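You operate a simulated robot arm through the tools that you are given. There is no shell and no other tool. Be economical: measure what you need, move in short steps, check, and stop when the job is done.

You are at the controls of a simulated two-armed robot. One attempt, no reset.

## Task
Close down the sensor bench: tester off, head 57 racked, range S, both loose masters on the empty squares.
Fine: switch off before the head comes out; it goes into the empty well.

It is judged by the outcome, as a careful person would: the job done as asked, and still so three seconds after it is handed in. It fails if anything else is knocked over, pushed out of place, dropped, spilled or broken.

## Robot
Two 7-joint arms with fingered hands on one trunk, on a base that drives. Base frame: it is fixed to the floor where the robot stands at the start and does not move with it; the origin is under the middle of the robot, x ahead of it, y to its left, z up. Readings come in cm, rad, newtons and seconds.
The left shoulder is at the start at [5.2, 17.4, 109.3], the right one opposite. With the tool pointing down near the work surface each hand reaches from about 30 to 74 cm from the robot's upright axis, wherever it stands, measured 20 degrees to its own side. Places, roughly: master square four [50, 40, 90]; master square three [50, 50, 90]; tester power switch [50, 10, 90]; tester range selector [60, 10, 100]. Payload 3.8 kg a hand.
The tool frame of a hand sits at the grasp point between the pads (the TCP): z along the fingers, y along the line on which they close. The tips reach 2.6 cm beyond it. The gripper opens to 13.2 cm. The gripper's body begins 7.3 cm behind the TCP. The gripper is a hand of 3 fingers: y runs from the thumb to the fingers, the wrist lies at [0, 0, -22.4] in the tool frame.
Orientation is told as [roll, pitch, yaw] about the base's x, y, z axes, in that order, counted from this pose: with the fingers straight down and closing along the base's y, the tool's x points along the base's -x, its y along +y and its z along -z.

## Interface
- The arms move only by the tool apply_moves. It takes "left_increments", "right_increments" or both (then of equal length, played together; a hand with none holds still); each is a list of rows, each a list of 2 entries, a list of its own where there are three numbers: the shift along the tool's x, y, z in mm, then the turn, a rotation vector about the tool's x, y, z in rad. In form: [[[x, y, z], [wx, wy, wz]], ...]. A call has 1 to 10 rows; each row shifts and turns the commanded pose from where the row before left it, along the tool's axes as they then stand. Rows are played at 5 a second. More than 5 cm and 0.15 rad between two rows, and nothing of the call is played. Where a pose cannot be reached the arm comes as near as it can. A force on the tool above 40 N (or 10 N above the force at the start of the call, whichever is more), or a blocked arm, ends the call early, and 0.2 s more pass. In this call time passes only in rows, and 0.2 s behind the last. It gives the time, the measured TCP pose, the force on the tool (base axes), the opening and the grip force at its end, in the units of the frame above (readings bear some noise), with the torque about the TCP (base axes, N m) and any sound that the robot's microphone picked up, and new pictures: "pictures" is both (left out), scene, wrist or none (wrist: the cameras of the hands that moved).
- Cameras (640 x 400 px; columns grow to the right, rows downward): "scene" is now at [16.52, 3.75, 103.47]; the picture's right is [0.59, -0.80, 0.00], its down [0.22, 0.16, -0.96] and it looks along [0.77, 0.57, 0.27] (base axes); focal length 214 px, centre (320, 200). "left" rides on the left gripper at [-6.2, 0.3, -9.2] in its tool frame; the picture's right is [-0.05, -1.00, 0.00], its down [0.83, -0.04, -0.56] and it looks along [0.55, -0.03, 0.83] (tool axes); focal length 230 px, centre (320, 200). "right" rides on the right gripper at [6.2, 0.3, -9.2] in its tool frame; the picture's right is [-0.05, 1.00, 0.00], its down [-0.83, -0.04, -0.56] and it looks along [-0.55, -0.03, 0.83] (tool axes); focal length 230 px, centre (320, 200). There is no depth. A picture from a camera that has moved, and an enlarged one, comes with that camera's place and axes in the base frame and with its lens. The place of the scene camera against the robot may be out by one fixed shift of up to 1.2 cm in any direction.
- raise_lower(by): slides the trunk up (or, below 0, down) by that many cm; the arms and the scene camera ride with it, the base frame stays. It gives what a move gives, with no picture.
- drive_base(legs): drives the robot by 1 to 6 legs, each [ahead, left, turn to the left] in cm, cm and rad, along the robot's own axes; the way and the turn of a leg run together, so that a leg with both is an arc; at most 150 cm and 3.142 rad a leg. The arms and the cameras ride along, it lands a little off, and it stops where it bumps. It gives what a move gives, and a new picture of the scene camera.
- curl_fingers(finger1, finger2, thumb_bend, hand): sets how far each is bent, from 0 (flat) to 100 (curled in); at 30 the hand is open as for a grip, at 70 the pads meet at the TCP. One left out holds its place. A second passes; each finger stops where it meets its share of the squeeze, and holds until it gets a number again. It is the only way to open and close the hand. It gives what a move gives, with no picture; readings hold the bend of each and the force on the fingers (four entries, about 0 where the hand has none), thumb and palm.
- pan_tilt(pan, tilt): turns the head with the scene camera to pan (to the left, within 1.047 rad either way) and tilt (down, from -0.506 to 1.204), counted from straight ahead of the robot. It gives what a move gives, and a new picture of the scene camera.
- zoom(camera, box): a new picture of the part [left, top, right, bottom] of that camera's present view, enlarged. It takes no simulated time.
- close_job(): hands the job in; it is judged then, once.

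Go step by step. Nothing tells you exact positions but the pictures and the camera data: compare them with the known pose of the tool, close in by small moves and look again before you grip or let go. The budget is 120 turns and 260 pictures, counting those below and the enlarged ones. Unless the task says otherwise, let go and move clear before handing in, and close with one line.

The tools are called after "Call:" as a command line: name --argument value ..., lists and objects as JSON in quotes. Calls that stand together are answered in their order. apply_moves: Moves the arms, as the interface text tells. Its arguments: {"type":"object","properties":{"left_increments":{"type":"array","items":{"type":"array"}},"right_increments":{"type":"array","items":{"type":"array"}},"pictures":{"type":"string","enum":["both","scene","wrist","none"]}},"required":[]} The other tools are called the same way: raise_lower (by) slides the trunk up or down; curl_fingers (finger1, finger2, thumb_bend, hand) moves the fingers one by one; drive_base (legs) drives the base; pan_tilt (pan, tilt) turns the head that bears the scene camera; zoom (camera, box) takes an enlarged picture of a part of a camera's view; close_job () hands the job in.

At the start:

```text
t: 0.0
left_eef_pos: [23.09, 29.15, 126.32]
left_orientation: [-0.001, 0.0, -0.001]
left_wrist_force: [0.6, 0.8, 0.0]
left_moment: [-0.02, -0.01, 0.0]
left_opening: 13.2
left_gripper_force: 0.0
left_shape: jaw
left_bend: [30.0, 30.0, 30.0]
left_finger forces: [0.0, 0.1, 0.0, 0.1, 0.1, 0.0]
right_eef_pos: [36.38, 7.24, 100.02]
right_orientation: [0.0, 0.001, 0.001]
right_wrist_force: [0.2, 0.0, 0.7]
right_moment: [-0.03, 0.02, 0.0]
right_opening: 13.16
right_gripper_force: 0.0
right_shape: jaw
right_bend: [30.0, 30.0, 30.0]
right_finger forces: [0.0, 0.1, 0.1, 0.1, 0.0, 0.0]
trunk travel left (down, up): [-40.0, 8.2]
robot x, y, heading: [-0.09, -0.09, 0.002]
head pan, tilt: [0.637, -0.276]
```

scene: 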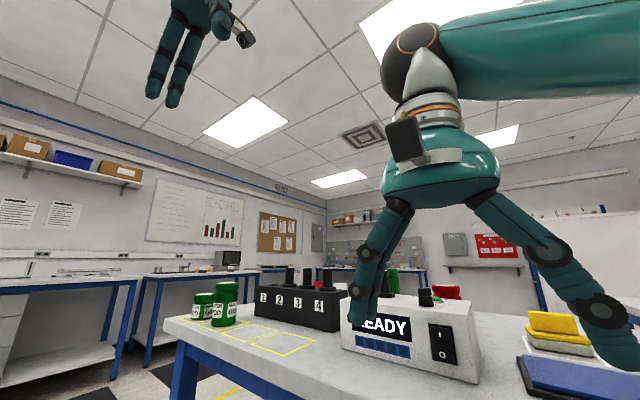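
right: 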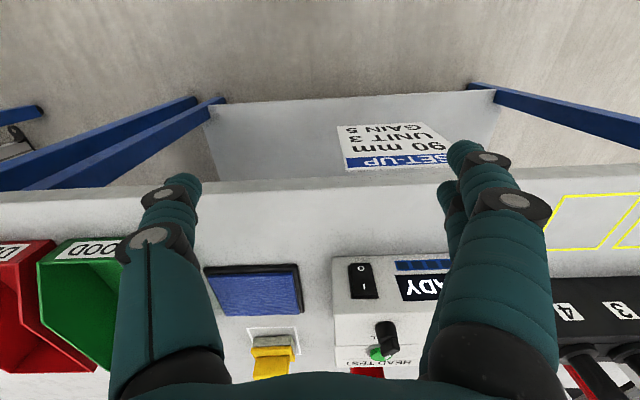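
left: 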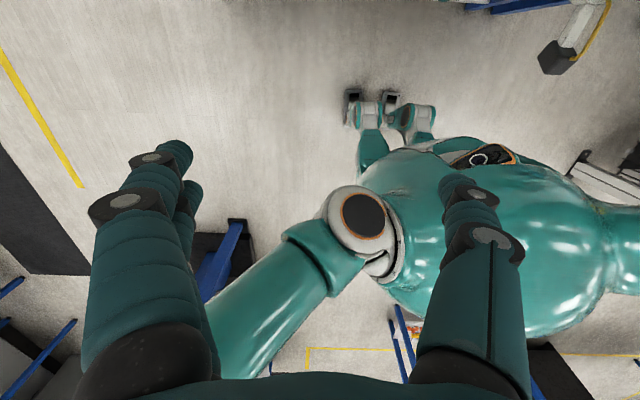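

The bench is ahead with a tester (READY), a rack with wells 1-4, two green masters and yellow squares. I'll tilt the head down to see the bench better.

Call:
pan_tilt --pan 0.5 --tilt 0.35

Call:
zoom --camera "right" --box '[320, 240, 480, 400]'

```text
t: 1.0
left_eef_pos: [22.99, 29.04, 126.2]
left_orientation: [0.001, 0.0, -0.001]
left_wrist_force: [-0.8, 0.2, 1.0]
left_moment: [-0.02, 0.01, -0.01]
left_opening: 13.2
left_gripper_force: 0.1
left_shape: jaw
left_bend: [30.0, 30.0, 30.0]
left_finger forces: [0.0, 0.0, 0.0, 0.1, 0.0, 0.0]
right_eef_pos: [36.53, 7.25, 100.07]
right_orientation: [0.0, 0.0, -0.002]
right_wrist_force: [-0.2, -0.2, 0.1]
right_moment: [-0.01, 0.0, 0.01]
right_opening: 13.17
right_gripper_force: 0.1
right_shape: jaw
right_bend: [30.0, 30.0, 30.0]
right_finger forces: [0.0, 0.0, 0.0, 0.0, 0.0, 0.0]
trunk travel left (down, up): [-40.0, 8.2]
robot x, y, heading: [0.07, -0.17, 0.008]
head pan, tilt: [0.499, 0.351]
camera scene: at [18.28, 3.47, 97.87], right [0.48, -0.88, 0.0], down [-0.3, -0.16, -0.94], along [0.82, 0.45, -0.34], focal length 214 px, centre (320, 200)
```

scene: 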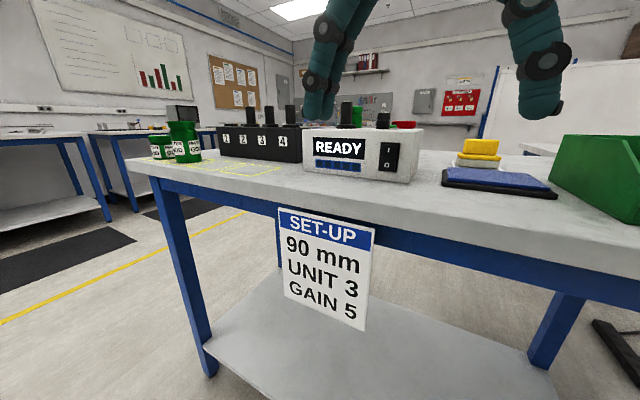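

```text
2.50 times, centred on (400, 320) of right
camera zoom: at [30.32, 7.44, 109.23], right [0.05, 1.0, 0.0], down [0.83, -0.04, 0.56], along [0.55, -0.03, -0.83], focal length 575 px, centre (120, -100)
```

zoom: 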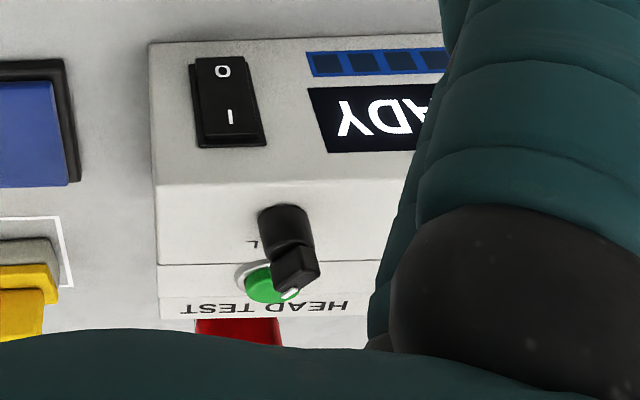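

I need an overhead look. I'll raise the trunk and tilt the head, then view from above.

Call:
raise_lower --by 8

Call:
apply_moves --right_increments '[[[0, -40, -40], [0, 0, 0]], [[0, -40, -40], [0, 0, 0]], [[0, -40, -40], [0, 0, 0]], [[0, -40, -30], [0, 0, 0]], [[0, -40, 0], [0, 0, 0]]]' --pictures "wrist"

Call:
pan_tilt --pan 0.5 --tilt 0.3

```text
t: 2.2
left_eef_pos: [23.21, 29.16, 134.15]
left_orientation: [0.002, 0.002, 0.0]
left_wrist_force: [-0.3, -0.5, -0.5]
left_moment: [-0.03, 0.04, -0.02]
left_opening: 13.19
left_gripper_force: 0.1
left_shape: jaw
left_bend: [30.0, 30.0, 30.0]
left_finger forces: [0.0, 0.0, 0.0, 0.1, 0.0, 0.0]
right_eef_pos: [36.55, 7.25, 107.78]
right_orientation: [-0.002, 0.002, 0.0]
right_wrist_force: [0.3, 0.8, -0.2]
right_moment: [-0.01, 0.0, 0.01]
right_opening: 13.21
right_gripper_force: 0.0
right_shape: jaw
right_bend: [30.0, 30.0, 30.0]
right_finger forces: [0.0, 0.0, 0.0, 0.0, 0.0, 0.0]
trunk travel left (down, up): [-48.0, 0.2]
robot x, y, heading: [0.28, -0.18, -0.002]
head pan, tilt: [0.499, 0.351]
```

```text
refused: row 1 steps farther than a row can; nothing moved
```

```text
t: 2.8
left_eef_pos: [23.11, 29.19, 134.13]
left_orientation: [0.001, -0.001, 0.003]
left_wrist_force: [-0.1, -1.2, -0.1]
left_moment: [-0.01, 0.02, 0.0]
left_opening: 13.19
left_gripper_force: 0.0
left_shape: jaw
left_bend: [30.0, 30.0, 30.0]
left_finger forces: [0.1, 0.0, 0.0, 0.0, 0.1, 0.0]
right_eef_pos: [36.38, 7.19, 107.92]
right_orientation: [0.0, 0.0, -0.001]
right_wrist_force: [-0.2, -0.1, 0.0]
right_moment: [0.0, 0.0, 0.02]
right_opening: 13.18
right_gripper_force: 0.1
right_shape: jaw
right_bend: [30.0, 30.0, 30.0]
right_finger forces: [0.1, 0.1, 0.1, 0.1, 0.0, 0.0]
trunk travel left (down, up): [-48.0, 0.2]
robot x, y, heading: [0.16, 0.09, -0.0]
head pan, tilt: [0.499, 0.3]
camera scene: at [19.28, 3.48, 109.21], right [0.48, -0.88, 0.0], down [-0.26, -0.14, -0.96], along [0.84, 0.46, -0.3], focal length 214 px, centre (320, 200)
```

scene: 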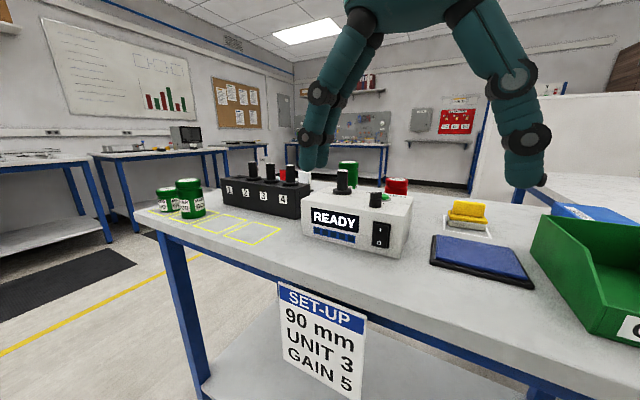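

Call:
zoom --camera "scene" --box '[130, 130, 310, 260]'

Call:
zoom --camera "scene" --box '[290, 140, 450, 270]'

Call:
apply_moves --right_increments '[[[0, -35, -33], [0, 0, 0]], [[0, -35, -33], [0, 0, 0]], [[0, -35, -33], [0, 0, 0]], [[0, -40, 0], [0, 0, 0]]]' --left_increments '[[[-35, 0, 33], [0, 0, 0]], [[-35, 0, 33], [0, 0, 0]], [[-35, 0, 0], [0, 0, 0]], [[0, 40, 0], [0, 0, 0]]]' --pictures "wrist"

```text
3.08 times, centred on (220, 195) of scene
camera zoom: at [19.28, 3.48, 109.21], right [0.48, -0.88, 0.0], down [-0.26, -0.14, -0.96], along [0.84, 0.46, -0.3], focal length 660 px, centre (628, 215)
```

zoom: 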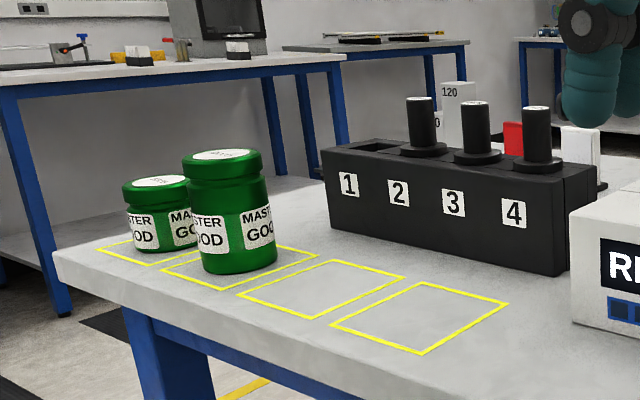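

```text
3.08 times, centred on (370, 205) of scene
camera zoom: at [19.28, 3.48, 109.21], right [0.48, -0.88, 0.0], down [-0.26, -0.14, -0.96], along [0.84, 0.46, -0.3], focal length 660 px, centre (166, 185)
```

zoom: 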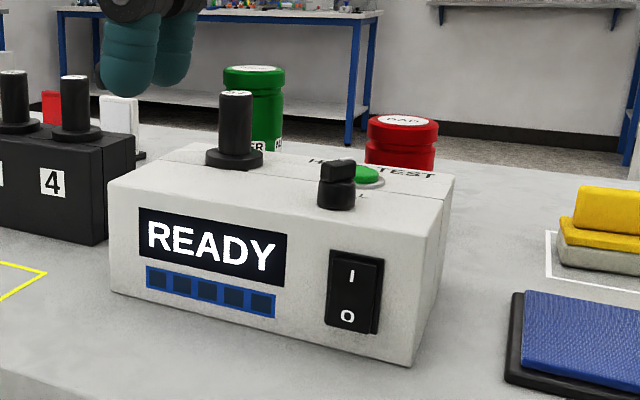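

```text
t: 3.8
left_eef_pos: [33.47, 33.41, 127.59]
left_orientation: [0.0, 0.001, -0.001]
left_wrist_force: [-0.5, 0.2, 0.5]
left_moment: [-0.01, -0.03, -0.01]
left_opening: 13.2
left_gripper_force: 0.1
left_shape: jaw
left_bend: [30.0, 30.0, 30.0]
left_finger forces: [0.0, 0.1, 0.0, 0.1, 0.1, 0.1]
right_eef_pos: [36.26, -7.27, 118.0]
right_orientation: [-0.003, 0.0, 0.002]
right_wrist_force: [-1.0, 0.2, -0.8]
right_moment: [0.01, -0.04, 0.01]
right_opening: 13.19
right_gripper_force: 0.1
right_shape: jaw
right_bend: [30.0, 30.0, 30.0]
right_finger forces: [0.0, 0.0, 0.0, 0.0, 0.1, 0.0]
trunk travel left (down, up): [-48.0, 0.2]
robot x, y, heading: [-0.13, 0.05, 0.004]
head pan, tilt: [0.499, 0.3]
camera right: at [30.16, -6.97, 127.24], right [0.05, 1.0, 0.0], down [0.83, -0.04, 0.56], along [0.55, -0.03, -0.83], focal length 230 px, centre (320, 200)
camera left: at [39.73, 33.56, 136.79], right [0.05, -1.0, 0.0], down [-0.83, -0.04, 0.55], along [-0.55, -0.03, -0.83], focal length 230 px, centre (320, 200)
```

right: 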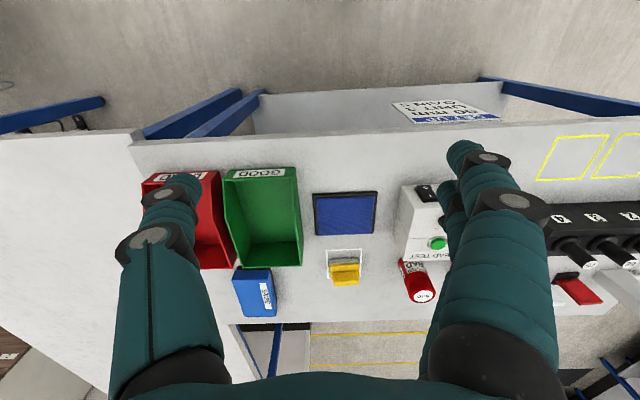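
left: 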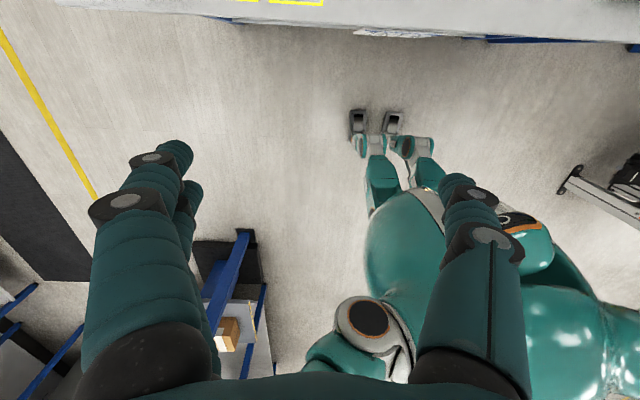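

The switch's O half is near [50.6, 10.5, 92.6], tester front at x≈51, bench at z≈90. I'll bring the right hand high over the tester to read the head label, selector and empty well.

Call:
apply_moves --right_increments '[[[0, 50, 0], [0, 0, 0]], [[0, 50, 0], [0, 0, 0]], [[0, 50, 0], [0, 0, 0]], [[-20, 45, 0], [0, 0, 0]], [[-20, 45, 0], [0, 0, 0]], [[-20, 0, 0], [0, 0, 0]]]' --left_increments '[[[0, 50, 0], [0, 0, 0]], [[0, 50, 0], [0, 0, 0]], [[0, 50, 0], [0, 0, 0]], [[0, 0, 0], [0, 0, 0]], [[0, 0, 0], [0, 0, 0]], [[0, 0, 0], [0, 0, 0]]]' --pictures "both"

Call:
zoom --camera "right" --box '[190, 160, 510, 360]'

```text
t: 5.2
left_eef_pos: [33.6, 48.22, 127.66]
left_orientation: [-0.001, 0.002, 0.002]
left_wrist_force: [-0.7, 0.1, 0.0]
left_moment: [0.03, 0.03, -0.01]
left_opening: 13.19
left_gripper_force: 0.0
left_shape: jaw
left_bend: [30.0, 30.0, 30.0]
left_finger forces: [0.0, 0.0, 0.0, 0.0, 0.0, 0.0]
right_eef_pos: [42.55, 16.59, 117.96]
right_orientation: [-0.001, 0.0, 0.0]
right_wrist_force: [0.6, 0.2, -0.3]
right_moment: [0.0, 0.01, 0.01]
right_opening: 13.17
right_gripper_force: 0.1
right_shape: jaw
right_bend: [30.0, 30.0, 30.0]
right_finger forces: [0.0, 0.0, 0.1, 0.1, 0.0, 0.0]
trunk travel left (down, up): [-48.0, 0.2]
robot x, y, heading: [-0.01, -0.11, 0.002]
head pan, tilt: [0.499, 0.3]
camera scene: at [19.29, 3.42, 109.21], right [0.48, -0.88, 0.0], down [-0.26, -0.14, -0.96], along [0.84, 0.46, -0.3], focal length 214 px, centre (320, 200)
camera right: at [36.33, 16.92, 127.19], right [0.05, 1.0, 0.0], down [0.83, -0.04, 0.56], along [0.55, -0.03, -0.83], focal length 230 px, centre (320, 200)
camera left: at [39.85, 48.39, 136.87], right [0.05, -1.0, 0.0], down [-0.83, -0.04, 0.56], along [-0.55, -0.03, -0.83], focal length 230 px, centre (320, 200)
```

scene: 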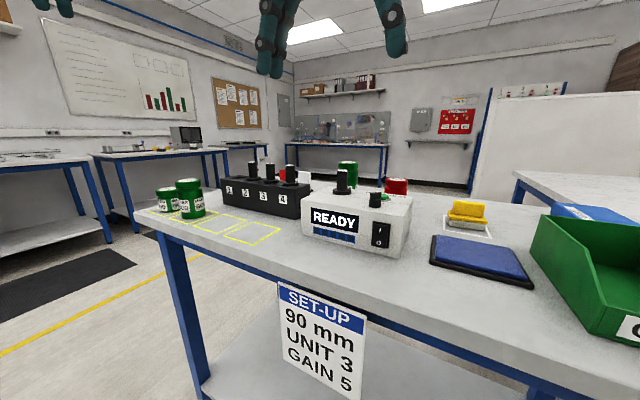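
right: 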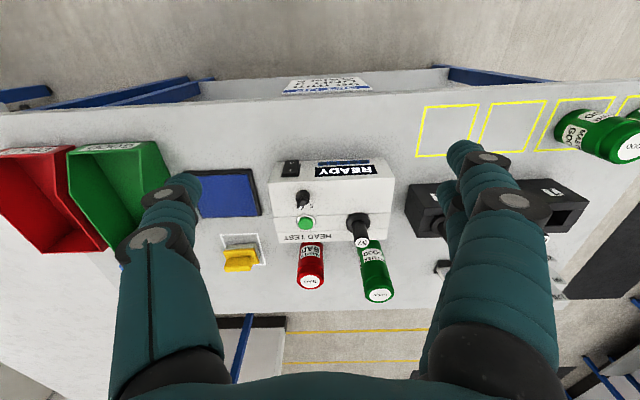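
left: 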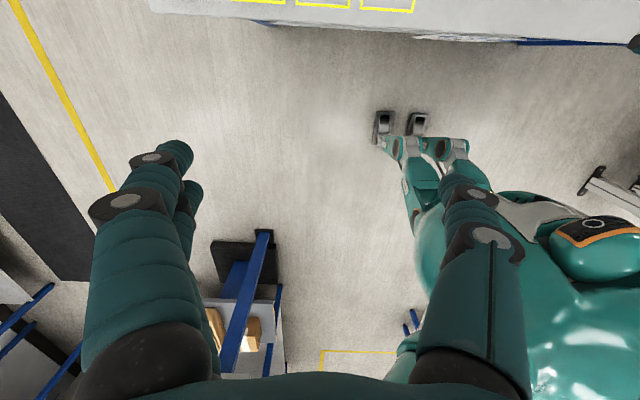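

```text
2.00 times, centred on (350, 260) of right
camera zoom: at [36.33, 16.92, 127.19], right [0.05, 1.0, 0.0], down [0.83, -0.04, 0.56], along [0.55, -0.03, -0.83], focal length 460 px, centre (260, 80)
```

zoom: 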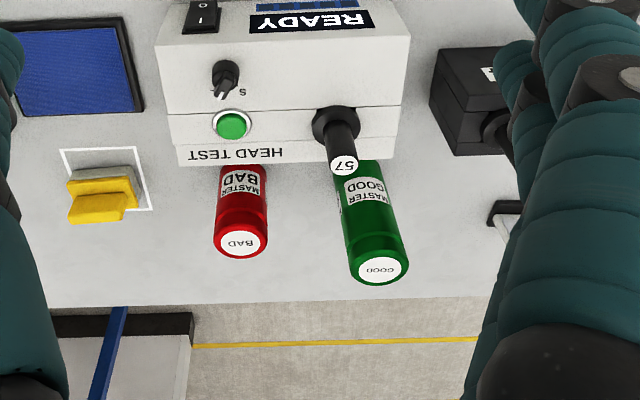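

Call:
zoom --camera "right" --box '[265, 150, 345, 250]'

Call:
apply_moves --right_increments '[[[0, 45, 0], [0, 0, 0]], [[0, 45, 0], [0, 0, 0]], [[0, 45, 0], [0, 0, 0]], [[0, 45, 0], [0, 0, 0]], [[0, 45, 0], [0, 0, 0]]]' --pictures "wrist"

Call:
zoom --camera "right" --box '[190, 100, 510, 300]'

```text
4.00 times, centred on (305, 200) of right
camera zoom: at [36.33, 16.92, 127.19], right [0.05, 1.0, 0.0], down [0.83, -0.04, 0.56], along [0.55, -0.03, -0.83], focal length 920 px, centre (380, 200)
```

zoom: 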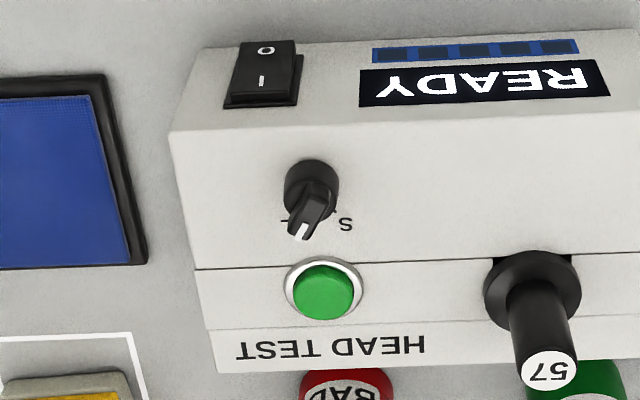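

```text
t: 6.4
left_eef_pos: [33.49, 48.23, 127.64]
left_orientation: [-0.001, 0.0, 0.0]
left_wrist_force: [0.4, -0.7, -0.1]
left_moment: [-0.02, 0.03, -0.02]
left_opening: 13.19
left_gripper_force: 0.0
left_shape: jaw
left_bend: [30.0, 30.0, 30.0]
left_finger forces: [0.0, 0.1, 0.1, 0.0, 0.0, 0.0]
right_eef_pos: [38.57, 24.29, 114.95]
right_orientation: [-0.001, 0.001, 0.0]
right_wrist_force: [0.1, -1.0, 0.2]
right_moment: [0.01, -0.03, 0.01]
right_opening: 13.21
right_gripper_force: 0.2
right_shape: jaw
right_bend: [30.0, 30.0, 30.0]
right_finger forces: [0.0, 0.0, 0.0, 0.0, 0.1, 0.1]
right hand out of reach, approached as far as the arm can: row 1, 2, 3, 4, 5
trunk travel left (down, up): [-48.0, 0.2]
robot x, y, heading: [0.19, -0.21, 0.005]
head pan, tilt: [0.499, 0.3]
camera right: at [32.45, 24.54, 124.23], right [0.05, 1.0, 0.0], down [0.83, -0.04, 0.56], along [0.55, -0.03, -0.83], focal length 230 px, centre (320, 200)
```

right: 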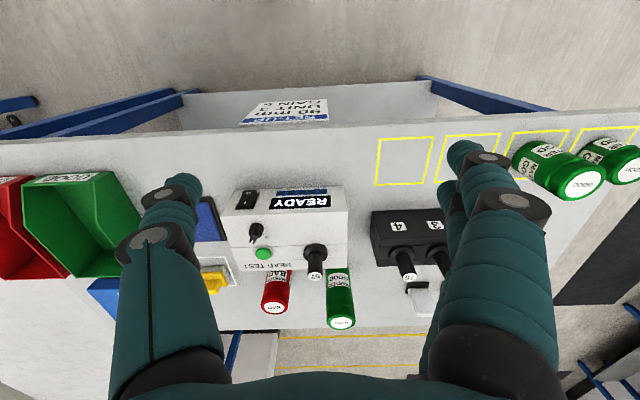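

```text
2.00 times, centred on (350, 200) of right
camera zoom: at [32.45, 24.54, 124.23], right [0.05, 1.0, 0.0], down [0.83, -0.04, 0.56], along [0.55, -0.03, -0.83], focal length 460 px, centre (260, 200)
```

zoom: 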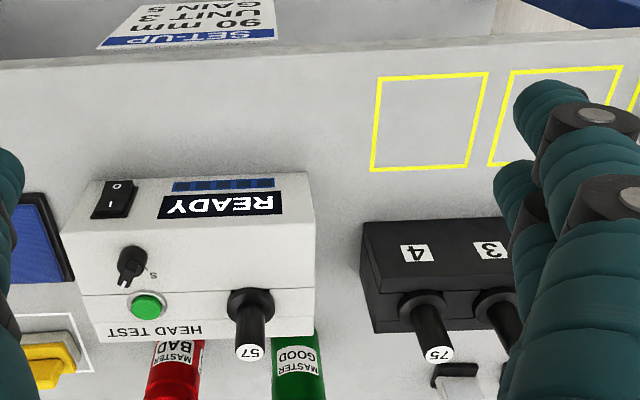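

Head 57 is in the tester at about [61.7, 22, 101], knob near [56, 12.7, 97] pointing to L, S to its +y side. First the switch: I close the right hand, and turn it so the thumb faces the tester.

Call:
apply_moves --right_increments '[[[0, -45, 0], [0, 0, 0]], [[10, -45, 0], [0, 0, 0]], [[10, -45, 0], [0, 0, 0]]]' --pictures "none"

Call:
curl_fingers --hand "right" --finger1 68 --finger2 68 --thumb_bend 68

Call:
apply_moves --right_increments '[[[0, 0, 0], [0, 0, -0.15]], [[0, 0, 0], [0, 0, -0.15]], [[0, 0, 0], [0, 0, -0.15]], [[0, 0, 0], [0, 0, -0.15]], [[0, 0, 0], [0, 0, -0.15]], [[0, 0, 0], [0, 0, -0.15]], [[0, 0, 0], [0, 0, -0.15]], [[0, 0, 0], [0, 0, -0.15]], [[0, 0, 0], [0, 0, -0.15]], [[0, 0, 0], [0, 0, -0.15]]]' --pictures "both"

```text
t: 7.2
left_eef_pos: [33.63, 48.07, 127.77]
left_orientation: [0.0, -0.001, 0.0]
left_wrist_force: [0.2, -0.1, -0.4]
left_moment: [0.01, 0.02, 0.05]
left_opening: 13.15
left_gripper_force: 0.0
left_shape: jaw
left_bend: [30.0, 30.0, 30.0]
left_finger forces: [0.0, 0.1, 0.1, 0.0, 0.0, 0.0]
right_eef_pos: [43.65, 18.46, 118.3]
right_orientation: [0.0, 0.002, 0.001]
right_wrist_force: [1.1, -1.1, -0.7]
right_moment: [0.02, 0.0, 0.03]
right_opening: 13.18
right_gripper_force: 0.0
right_shape: jaw
right_bend: [30.0, 30.0, 30.0]
right_finger forces: [0.0, 0.0, 0.0, 0.0, 0.1, 0.0]
right hand out of reach, approached as far as the arm can: row 1, 2, 3
trunk travel left (down, up): [-48.0, 0.2]
robot x, y, heading: [-0.15, -0.05, 0.001]
head pan, tilt: [0.499, 0.3]
```

```text
t: 8.2
left_eef_pos: [33.63, 48.03, 127.63]
left_orientation: [0.001, 0.001, 0.0]
left_wrist_force: [-0.4, -0.1, 0.5]
left_moment: [0.0, 0.0, 0.01]
left_opening: 13.21
left_gripper_force: 0.1
left_shape: jaw
left_bend: [30.0, 30.0, 30.0]
left_finger forces: [0.1, 0.0, 0.0, 0.1, 0.1, 0.0]
right_eef_pos: [43.67, 18.57, 118.16]
right_orientation: [-0.002, 0.002, -0.001]
right_wrist_force: [-0.2, -0.1, 0.3]
right_moment: [-0.01, -0.02, -0.06]
right_opening: 1.14
right_gripper_force: 0.0
right_shape: fingers
right_bend: [68.0, 68.0, 68.0]
right_finger forces: [0.0, 0.0, 0.0, 0.0, 0.1, 0.0]
trunk travel left (down, up): [-48.0, 0.2]
robot x, y, heading: [-0.02, 0.56, 0.001]
head pan, tilt: [0.499, 0.3]
```

```text
t: 10.4
left_eef_pos: [33.67, 48.14, 127.67]
left_orientation: [0.001, -0.002, 0.0]
left_wrist_force: [-0.8, 0.4, 0.0]
left_moment: [0.0, 0.0, -0.03]
left_opening: 13.18
left_gripper_force: 0.0
left_shape: jaw
left_bend: [30.0, 30.0, 30.0]
left_finger forces: [0.1, 0.0, 0.1, 0.0, 0.0, 0.0]
right_eef_pos: [43.75, 18.59, 118.27]
right_orientation: [-0.001, -0.001, 1.504]
right_wrist_force: [-0.2, -0.1, 0.0]
right_moment: [0.01, 0.02, 0.0]
right_opening: 1.12
right_gripper_force: 0.0
right_shape: fingers
right_bend: [68.0, 68.0, 68.0]
right_finger forces: [0.0, 0.0, 0.1, 0.0, 0.0, 0.0]
trunk travel left (down, up): [-48.0, 0.2]
robot x, y, heading: [0.42, 0.15, 0.002]
head pan, tilt: [0.499, 0.3]
camera scene: at [19.26, 3.48, 109.22], right [0.48, -0.88, 0.0], down [-0.26, -0.14, -0.96], along [0.84, 0.46, -0.3], focal length 214 px, centre (320, 200)
camera right: at [43.09, 12.29, 127.38], right [-0.99, 0.12, 0.0], down [0.1, 0.83, 0.55], along [0.07, 0.55, -0.83], focal length 230 px, centre (320, 200)
```

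scene: 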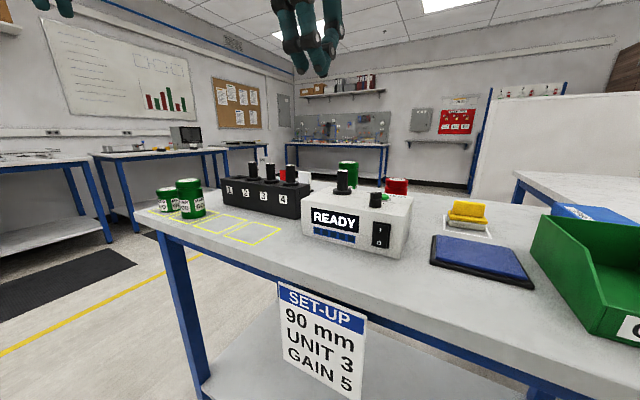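
right: 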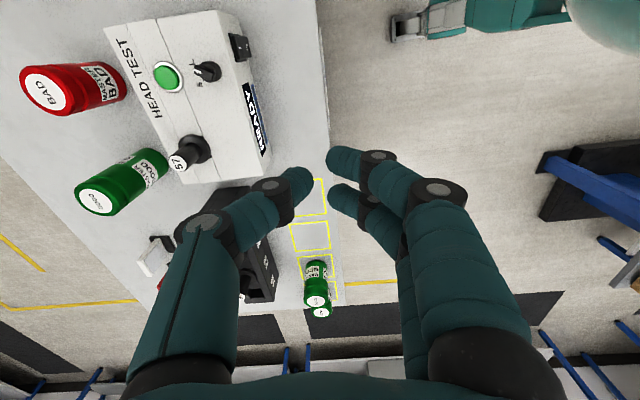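

Call:
curl_fingers --hand "right" --finger1 100 --finger2 100 --thumb_bend 56

Call:
apply_moves --right_increments '[[[20, 30, 25], [0.15, 0, 0]], [[20, 0, 0], [0.15, 0, 0]], [[20, 0, 0], [0.15, 0, 0]], [[20, 0, 0], [0.15, 0, 0]], [[0, 0, 0], [0.15, 0, 0]]]' --pictures "both"

```text
t: 11.4
left_eef_pos: [33.63, 48.2, 127.61]
left_orientation: [0.0, 0.0, 0.001]
left_wrist_force: [0.5, -0.2, -0.7]
left_moment: [-0.01, -0.01, 0.0]
left_opening: 13.17
left_gripper_force: 0.1
left_shape: jaw
left_bend: [30.0, 30.0, 30.0]
left_finger forces: [0.0, 0.0, 0.0, 0.0, 0.0, 0.0]
right_eef_pos: [43.85, 18.52, 118.12]
right_orientation: [-0.001, 0.001, 1.501]
right_wrist_force: [0.1, -0.7, 0.1]
right_moment: [0.03, -0.01, -0.05]
right_opening: 4.12
right_gripper_force: 0.2
right_shape: fingers
right_bend: [100.0, 100.0, 56.0]
right_finger forces: [0.1, 0.0, 0.0, 0.0, 0.1, 0.0]
trunk travel left (down, up): [-48.0, 0.2]
robot x, y, heading: [-0.02, -0.07, 0.002]
head pan, tilt: [0.499, 0.3]
```

```text
t: 12.6
left_eef_pos: [34.0, 47.88, 127.65]
left_orientation: [0.003, 0.006, 0.001]
left_wrist_force: [0.4, 0.5, 0.1]
left_moment: [0.02, 0.03, 0.0]
left_opening: 13.2
left_gripper_force: 0.2
left_shape: jaw
left_bend: [30.0, 30.0, 30.0]
left_finger forces: [0.1, 0.0, 0.0, 0.0, 0.0, 0.0]
right_eef_pos: [43.63, 22.25, 128.08]
right_orientation: [-0.621, -0.044, 1.502]
right_wrist_force: [-0.6, -1.0, -0.7]
right_moment: [0.01, -0.04, 0.0]
right_opening: 4.12
right_gripper_force: 0.0
right_shape: fingers
right_bend: [100.0, 100.0, 56.0]
right_finger forces: [0.0, 0.1, 0.0, 0.1, 0.1, 0.0]
right hand out of reach, approached as far as the arm can: row 1, 2, 3, 4, 5
trunk travel left (down, up): [-48.0, 0.2]
robot x, y, heading: [0.12, -0.39, 0.002]
head pan, tilt: [0.499, 0.3]
camera scene: at [19.57, 3.21, 109.13], right [0.48, -0.88, 0.0], down [-0.26, -0.14, -0.95], along [0.84, 0.46, -0.3], focal length 214 px, centre (320, 200)
camera right: at [37.48, 16.15, 135.25], right [-0.81, 0.13, -0.58], down [-0.23, 0.83, 0.51], along [0.55, 0.54, -0.64], focal length 230 px, centre (320, 200)
```

scene: 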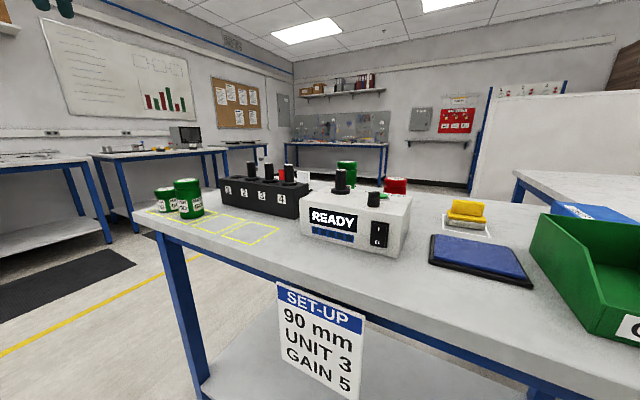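
right: 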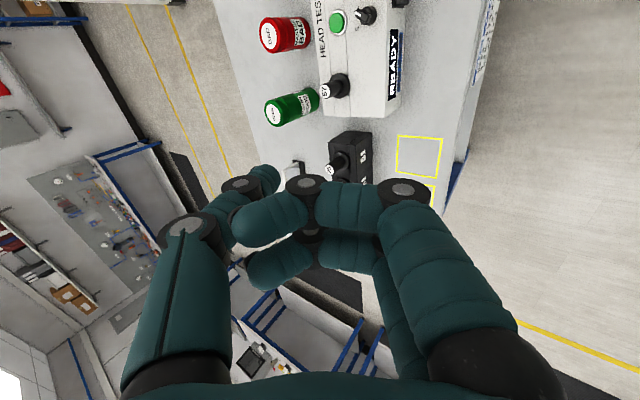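

The tilt ran out of reach up high. I'll untilt, lower the hand and tilt again in front of the tester.

Call:
apply_moves --right_increments '[[[0, 0, 0], [-0.15, 0, 0]], [[0, 0, 0], [-0.15, 0, 0]], [[0, 0, 0], [-0.15, 0, 0]], [[0, 0, 0], [-0.15, 0, 0]]]' --pictures "none"

Call:
apply_moves --right_increments '[[[35, 10, 30], [0, 0, 0]], [[35, 0, 30], [0, 0, 0]], [[35, 10, 30], [0, 0, 0]], [[15, 10, 40], [0, 0, 0]]]' --pictures "none"

Call:
raise_lower --by -5

```text
t: 13.6
left_eef_pos: [33.65, 48.13, 127.62]
left_orientation: [0.0, 0.0, 0.002]
left_wrist_force: [0.7, 0.1, -0.8]
left_moment: [0.04, 0.02, 0.02]
left_opening: 13.21
left_gripper_force: 0.0
left_shape: jaw
left_bend: [30.0, 30.0, 30.0]
left_finger forces: [0.0, 0.0, 0.0, 0.0, 0.0, 0.1]
right_eef_pos: [41.05, 17.73, 127.06]
right_orientation: [-0.025, -0.04, 1.507]
right_wrist_force: [0.5, 0.4, -0.3]
right_moment: [-0.01, -0.01, 0.04]
right_opening: 4.12
right_gripper_force: 0.0
right_shape: fingers
right_bend: [100.0, 100.0, 56.0]
right_finger forces: [0.1, 0.1, 0.0, 0.0, 0.1, 0.0]
right hand out of reach, approached as far as the arm can: row 2, 3, 4
trunk travel left (down, up): [-48.0, 0.2]
robot x, y, heading: [-0.07, -0.12, 0.002]
head pan, tilt: [0.499, 0.3]
```

```text
t: 14.6
left_eef_pos: [33.63, 48.04, 127.69]
left_orientation: [-0.001, 0.002, 0.0]
left_wrist_force: [0.1, 0.4, 0.0]
left_moment: [0.0, -0.02, 0.0]
left_opening: 13.21
left_gripper_force: 0.0
left_shape: jaw
left_bend: [30.0, 30.0, 30.0]
left_finger forces: [0.0, 0.0, 0.0, 0.0, 0.1, 0.0]
right_eef_pos: [37.63, 6.61, 113.58]
right_orientation: [-0.028, -0.041, 1.503]
right_wrist_force: [-0.6, -0.6, -0.1]
right_moment: [-0.05, -0.01, 0.02]
right_opening: 4.13
right_gripper_force: 0.1
right_shape: fingers
right_bend: [100.0, 100.0, 56.0]
right_finger forces: [0.1, 0.0, 0.0, 0.1, 0.0, 0.1]
trunk travel left (down, up): [-48.0, 0.2]
robot x, y, heading: [-0.14, -0.14, 0.001]
head pan, tilt: [0.499, 0.3]
```

```text
t: 15.5
left_eef_pos: [33.48, 48.07, 122.69]
left_orientation: [0.001, -0.002, 0.0]
left_wrist_force: [0.6, 0.4, 0.6]
left_moment: [-0.04, 0.0, -0.02]
left_opening: 13.21
left_gripper_force: 0.1
left_shape: jaw
left_bend: [30.0, 30.0, 30.0]
left_finger forces: [0.0, 0.1, 0.1, 0.0, 0.0, 0.0]
right_eef_pos: [37.57, 6.55, 108.77]
right_orientation: [-0.028, -0.041, 1.507]
right_wrist_force: [-0.3, 0.3, 0.9]
right_moment: [0.0, -0.02, -0.01]
right_opening: 4.15
right_gripper_force: 0.1
right_shape: fingers
right_bend: [100.0, 100.0, 56.0]
right_finger forces: [0.0, 0.0, 0.0, 0.0, 0.0, 0.0]
trunk travel left (down, up): [-43.0, 5.2]
robot x, y, heading: [0.06, 0.09, 0.003]
head pan, tilt: [0.499, 0.3]
```

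Call:
apply_moves --right_increments '[[[-10, 0, 30], [0.14, 0, 0]], [[-10, 0, 10], [0.14, 0, 0]], [[-10, 0, 0], [0.14, 0, 0]], [[-10, 0, 0], [0.14, 0, 0]], [[0, 0, 0], [0.14, 0, 0]]]' --pictures "both"

```text
t: 16.7
left_eef_pos: [33.52, 48.1, 122.46]
left_orientation: [-0.001, 0.001, 0.0]
left_wrist_force: [-0.1, -0.1, -0.7]
left_moment: [0.0, 0.01, -0.04]
left_opening: 13.18
left_gripper_force: 0.1
left_shape: jaw
left_bend: [30.0, 30.0, 30.0]
left_finger forces: [0.0, 0.0, 0.0, 0.0, 0.0, 0.1]
right_eef_pos: [38.15, 10.81, 104.77]
right_orientation: [-0.732, -0.04, 1.507]
right_wrist_force: [0.1, 0.6, 1.4]
right_moment: [0.03, -0.01, -0.02]
right_opening: 4.11
right_gripper_force: 0.1
right_shape: fingers
right_bend: [100.0, 100.0, 56.0]
right_finger forces: [0.1, 0.0, 0.0, 0.0, 0.0, 0.0]
trunk travel left (down, up): [-43.0, 5.2]
robot x, y, heading: [-0.1, 0.01, 0.002]
head pan, tilt: [0.499, 0.3]
camera scene: at [18.76, 3.48, 102.22], right [0.48, -0.88, 0.0], down [-0.26, -0.14, -0.96], along [0.84, 0.46, -0.3], focal length 214 px, centre (320, 200)
camera right: at [31.33, 4.64, 111.24], right [-0.74, 0.13, -0.66], down [-0.29, 0.83, 0.48], along [0.61, 0.54, -0.58], focal length 230 px, centre (320, 200)
```

scene: 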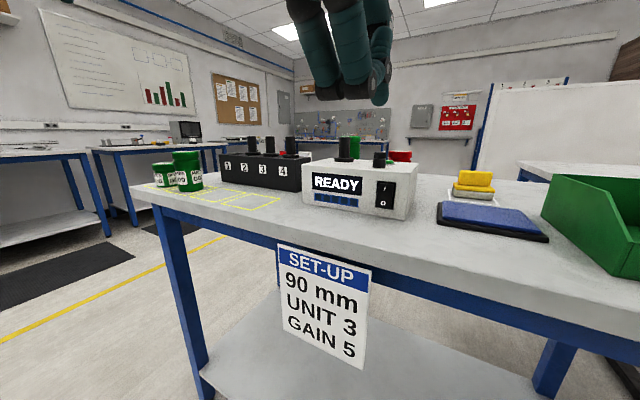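
right: 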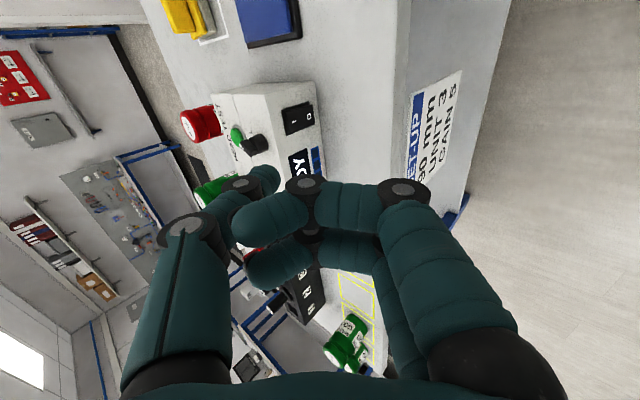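

Switch O confirmed at about [50.6, 10.6, 92.7]. Closing the fingers against the thumb keeps the knuckles clear of the bench; then tilt a bit more and check.

Call:
curl_fingers --hand "right" --finger1 69 --finger2 69

Call:
curl_fingers --hand "right" --thumb_bend 68

Call:
apply_moves --right_increments '[[[0, 15, 30], [0.1, 0, 0]], [[0, 25, 30], [0.1, 0, 0]], [[0, 25, 20], [0, 0, 0]]]' --pictures "both"

```text
t: 17.7
left_eef_pos: [33.51, 48.18, 122.58]
left_orientation: [-0.001, 0.0, -0.001]
left_wrist_force: [-0.4, 0.1, 0.1]
left_moment: [-0.01, 0.0, 0.01]
left_opening: 13.18
left_gripper_force: 0.1
left_shape: jaw
left_bend: [30.0, 30.0, 30.0]
left_finger forces: [0.0, 0.0, 0.0, 0.0, 0.0, 0.1]
right_eef_pos: [38.15, 10.66, 104.81]
right_orientation: [-0.729, -0.038, 1.505]
right_wrist_force: [-0.7, 0.0, 0.3]
right_moment: [0.02, 0.0, -0.03]
right_opening: 2.74
right_gripper_force: 0.0
right_shape: fingers
right_bend: [69.0, 69.0, 56.0]
right_finger forces: [0.0, 0.0, 0.0, 0.0, 0.0, 0.0]
trunk travel left (down, up): [-43.0, 5.2]
robot x, y, heading: [0.02, 0.22, 0.001]
head pan, tilt: [0.499, 0.3]
```

```text
t: 18.7
left_eef_pos: [33.59, 48.22, 122.63]
left_orientation: [0.001, 0.001, 0.001]
left_wrist_force: [-0.4, -0.6, 1.7]
left_moment: [0.02, 0.02, 0.02]
left_opening: 13.19
left_gripper_force: 0.0
left_shape: jaw
left_bend: [30.0, 30.0, 30.0]
left_finger forces: [0.1, 0.0, 0.1, 0.1, 0.0, 0.1]
right_eef_pos: [38.15, 10.78, 104.81]
right_orientation: [-0.73, -0.039, 1.507]
right_wrist_force: [0.7, -0.6, 0.9]
right_moment: [0.0, 0.0, 0.01]
right_opening: 0.92
right_gripper_force: 0.0
right_shape: fingers
right_bend: [69.0, 69.0, 68.0]
right_finger forces: [0.1, 0.1, 0.1, 0.0, 0.0, 0.0]
trunk travel left (down, up): [-43.0, 5.2]
robot x, y, heading: [0.06, -0.25, -0.003]
head pan, tilt: [0.499, 0.3]
```

```text
t: 19.5
left_eef_pos: [33.54, 48.09, 122.58]
left_orientation: [-0.001, 0.001, 0.001]
left_wrist_force: [0.5, -0.6, 0.1]
left_moment: [0.03, -0.01, 0.03]
left_opening: 13.21
left_gripper_force: 0.1
left_shape: jaw
left_bend: [30.0, 30.0, 30.0]
left_finger forces: [0.0, 0.0, 0.0, 0.0, 0.0, 0.1]
right_eef_pos: [39.73, 11.07, 94.42]
right_orientation: [-0.93, -0.041, 1.508]
right_wrist_force: [0.1, -0.5, -0.6]
right_moment: [0.02, 0.01, -0.03]
right_opening: 0.95
right_gripper_force: 0.0
right_shape: fingers
right_bend: [69.0, 69.0, 68.0]
right_finger forces: [0.1, 0.1, 0.0, 0.0, 0.0, 0.0]
trunk travel left (down, up): [-43.0, 5.2]
robot x, y, heading: [-0.11, -0.16, -0.001]
head pan, tilt: [0.499, 0.3]
camera scene: at [18.8, 3.47, 102.21], right [0.48, -0.88, 0.0], down [-0.26, -0.14, -0.96], along [0.84, 0.46, -0.3], focal length 214 px, centre (320, 200)
camera right: at [31.79, 5.04, 99.51], right [-0.59, 0.12, -0.8], down [-0.37, 0.84, 0.4], along [0.72, 0.53, -0.45], focal length 230 px, centre (320, 200)
```

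scene: 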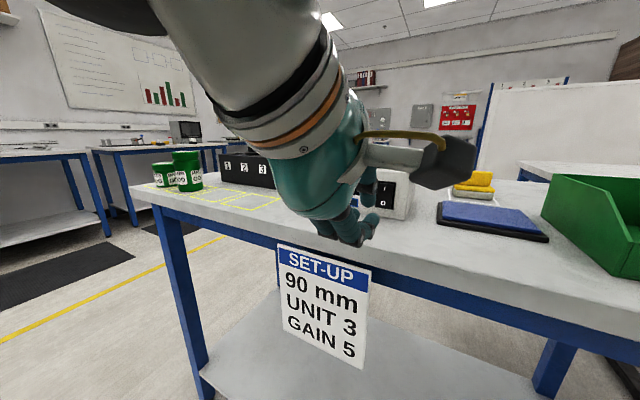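
right: 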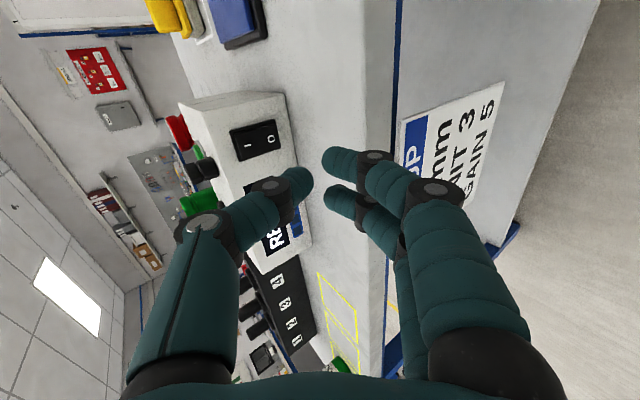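

Call:
apply_moves --right_increments '[[[5, -15, 27], [0, 0, 0]], [[0, -15, 26], [0, 0, 0]]]' --pictures "both"

Call:
zoom --camera "right" --box '[200, 80, 400, 220]'

```text
t: 20.1
left_eef_pos: [33.56, 48.14, 122.58]
left_orientation: [0.001, 0.0, 0.001]
left_wrist_force: [-0.3, -0.1, -0.4]
left_moment: [-0.02, 0.01, -0.03]
left_opening: 13.2
left_gripper_force: 0.0
left_shape: jaw
left_bend: [30.0, 30.0, 30.0]
left_finger forces: [0.1, 0.0, 0.1, 0.0, 0.0, 0.0]
right_eef_pos: [45.76, 10.15, 93.68]
right_orientation: [-0.928, -0.039, 1.506]
right_wrist_force: [0.5, 0.2, -0.4]
right_moment: [0.0, -0.04, 0.0]
right_opening: 0.94
right_gripper_force: 0.1
right_shape: fingers
right_bend: [69.0, 69.0, 68.0]
right_finger forces: [0.0, 0.0, 0.0, 0.0, 0.0, 0.0]
trunk travel left (down, up): [-43.0, 5.2]
robot x, y, heading: [-0.03, 0.11, -0.001]
head pan, tilt: [0.499, 0.3]
camera scene: at [18.8, 3.48, 102.22], right [0.48, -0.88, 0.0], down [-0.26, -0.14, -0.96], along [0.84, 0.46, -0.3], focal length 214 px, centre (320, 200)
camera right: at [37.84, 4.19, 98.7], right [-0.59, 0.12, -0.8], down [-0.37, 0.84, 0.4], along [0.72, 0.53, -0.45], focal length 230 px, centre (320, 200)
```

scene: 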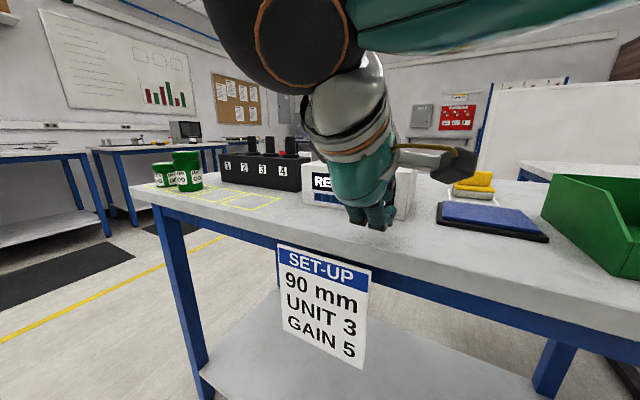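
right: 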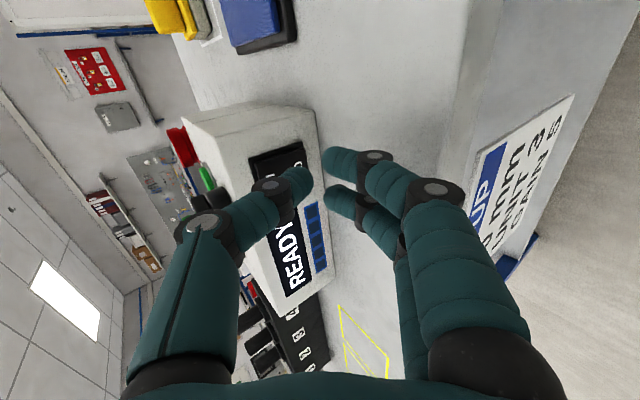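

```text
2.86 times, centred on (300, 150) of right
camera zoom: at [37.84, 4.19, 98.7], right [-0.59, 0.12, -0.8], down [-0.37, 0.84, 0.4], along [0.72, 0.53, -0.45], focal length 657 px, centre (377, 343)
```

zoom: 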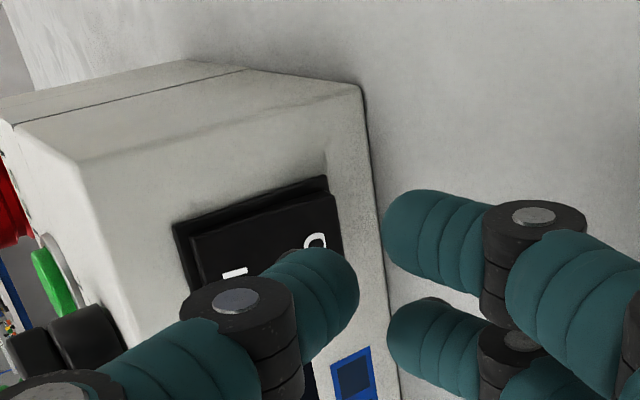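

Call:
apply_moves --right_increments '[[[0, -6, 8], [0, 0, 0]], [[0, -3, 4], [0, 0, 0]], [[0, -3, 4], [0, 0, 0]], [[0, -3, 4], [0, 0, 0]]]' --pictures "both"

Call:
zoom --camera "right" --box '[200, 80, 400, 220]'

```text
t: 21.1
left_eef_pos: [33.56, 48.13, 122.63]
left_orientation: [0.0, 0.0, 0.0]
left_wrist_force: [-0.6, 0.2, -0.7]
left_moment: [0.02, -0.01, 0.01]
left_opening: 13.22
left_gripper_force: 0.2
left_shape: jaw
left_bend: [30.0, 30.0, 30.0]
left_finger forces: [0.0, 0.0, 0.0, 0.0, 0.0, 0.0]
right_eef_pos: [48.17, 10.06, 93.86]
right_orientation: [-0.929, -0.04, 1.506]
right_wrist_force: [-0.3, -0.5, -0.1]
right_moment: [0.0, 0.0, 0.0]
right_opening: 0.93
right_gripper_force: 0.0
right_shape: fingers
right_bend: [69.0, 69.0, 68.0]
right_finger forces: [0.0, 0.1, 0.0, 0.0, 0.1, 0.0]
trunk travel left (down, up): [-43.0, 5.2]
robot x, y, heading: [-0.21, -0.2, 0.001]
head pan, tilt: [0.499, 0.3]
camera scene: at [18.79, 3.48, 102.22], right [0.48, -0.88, 0.0], down [-0.26, -0.14, -0.96], along [0.84, 0.46, -0.3], focal length 214 px, centre (320, 200)
camera right: at [40.24, 4.04, 98.75], right [-0.59, 0.12, -0.8], down [-0.37, 0.84, 0.4], along [0.72, 0.53, -0.45], focal length 230 px, centre (320, 200)
```

scene: 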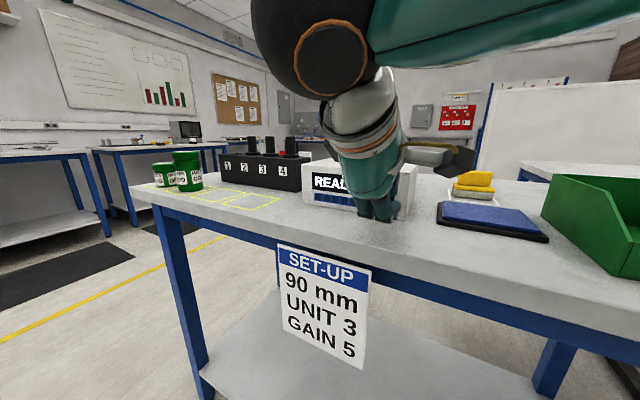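
right: 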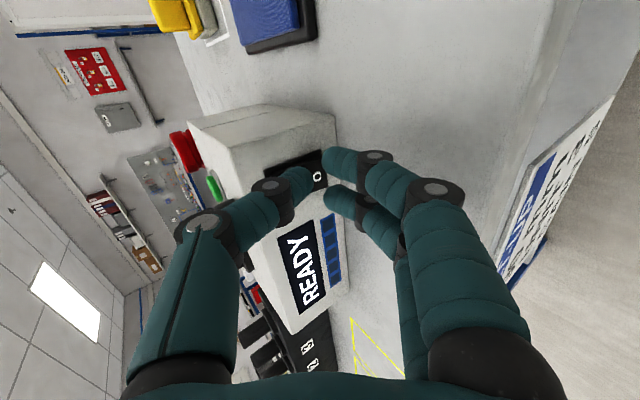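

```text
2.86 times, centred on (300, 150) of right
camera zoom: at [40.24, 4.04, 98.75], right [-0.59, 0.12, -0.8], down [-0.37, 0.84, 0.4], along [0.72, 0.53, -0.45], focal length 657 px, centre (377, 343)
```

zoom: 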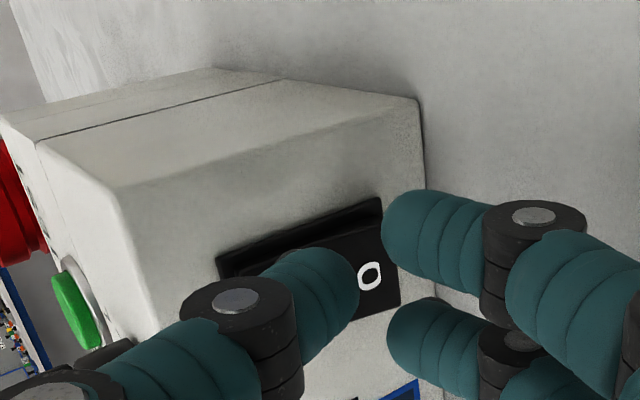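

The thumb tip would land mid-rocker, so I lower it 6 mm, then press.

Call:
apply_moves --right_increments '[[[0, 2.8, 2.1], [0, 0, 0]], [[0, 2.8, 2.1], [0, 0, 0]]]' --pictures "wrist"

Call:
zoom --camera "right" --box '[200, 80, 400, 220]'

Call:
zoom --camera "scene" --box '[300, 150, 450, 240]'

```text
t: 21.7
left_eef_pos: [33.56, 48.09, 122.66]
left_orientation: [0.001, -0.001, -0.003]
left_wrist_force: [-0.5, 0.7, 0.6]
left_moment: [0.01, 0.03, 0.0]
left_opening: 13.23
left_gripper_force: 0.1
left_shape: jaw
left_bend: [30.0, 30.0, 30.0]
left_finger forces: [0.1, 0.1, 0.0, 0.1, 0.1, 0.0]
right_eef_pos: [48.11, 10.05, 93.04]
right_orientation: [-0.927, -0.04, 1.506]
right_wrist_force: [-0.1, -0.2, -0.7]
right_moment: [0.0, -0.01, 0.0]
right_opening: 0.94
right_gripper_force: 0.0
right_shape: fingers
right_bend: [69.0, 69.0, 68.0]
right_finger forces: [0.0, 0.0, 0.1, 0.0, 0.0, 0.1]
trunk travel left (down, up): [-43.0, 5.2]
robot x, y, heading: [0.12, 0.01, -0.003]
head pan, tilt: [0.499, 0.3]
camera right: at [40.25, 4.05, 98.04], right [-0.59, 0.12, -0.8], down [-0.36, 0.84, 0.4], along [0.72, 0.53, -0.45], focal length 230 px, centre (320, 200)
```

right: 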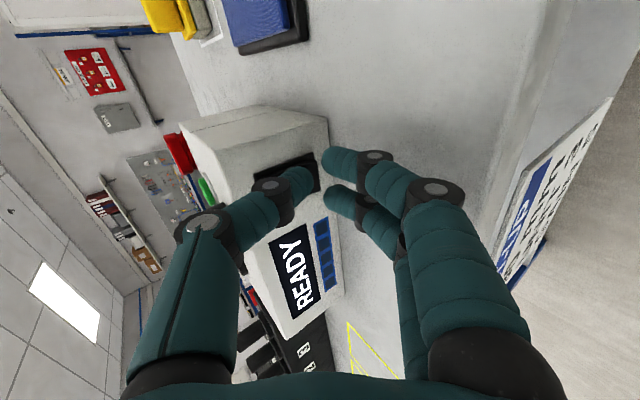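

```text
2.86 times, centred on (300, 150) of right
camera zoom: at [40.25, 4.05, 98.04], right [-0.59, 0.12, -0.8], down [-0.36, 0.84, 0.4], along [0.72, 0.53, -0.45], focal length 657 px, centre (377, 343)
```

zoom: 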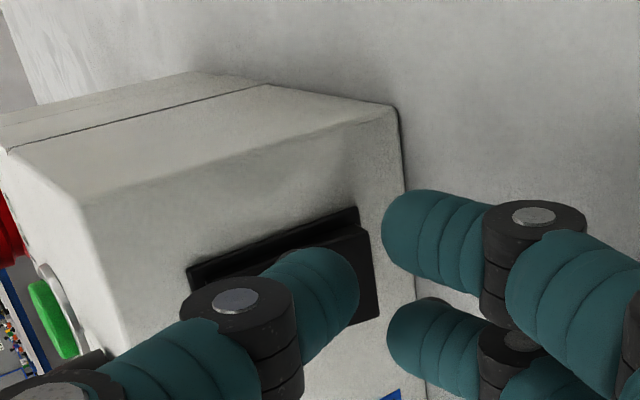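

```text
4.27 times, centred on (375, 195) of scene
camera zoom: at [18.78, 3.48, 102.22], right [0.48, -0.88, 0.0], down [-0.26, -0.14, -0.96], along [0.84, 0.46, -0.3], focal length 915 px, centre (85, 221)
```

zoom: 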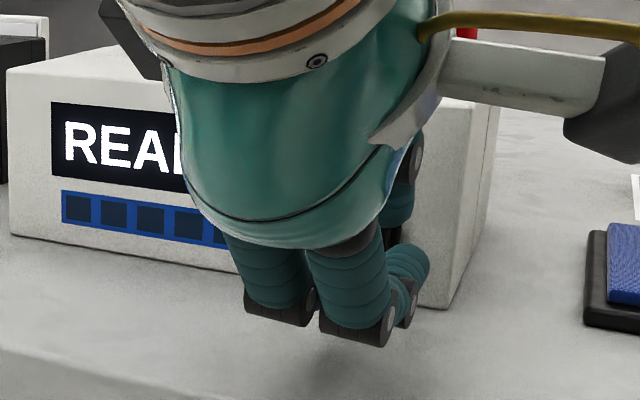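

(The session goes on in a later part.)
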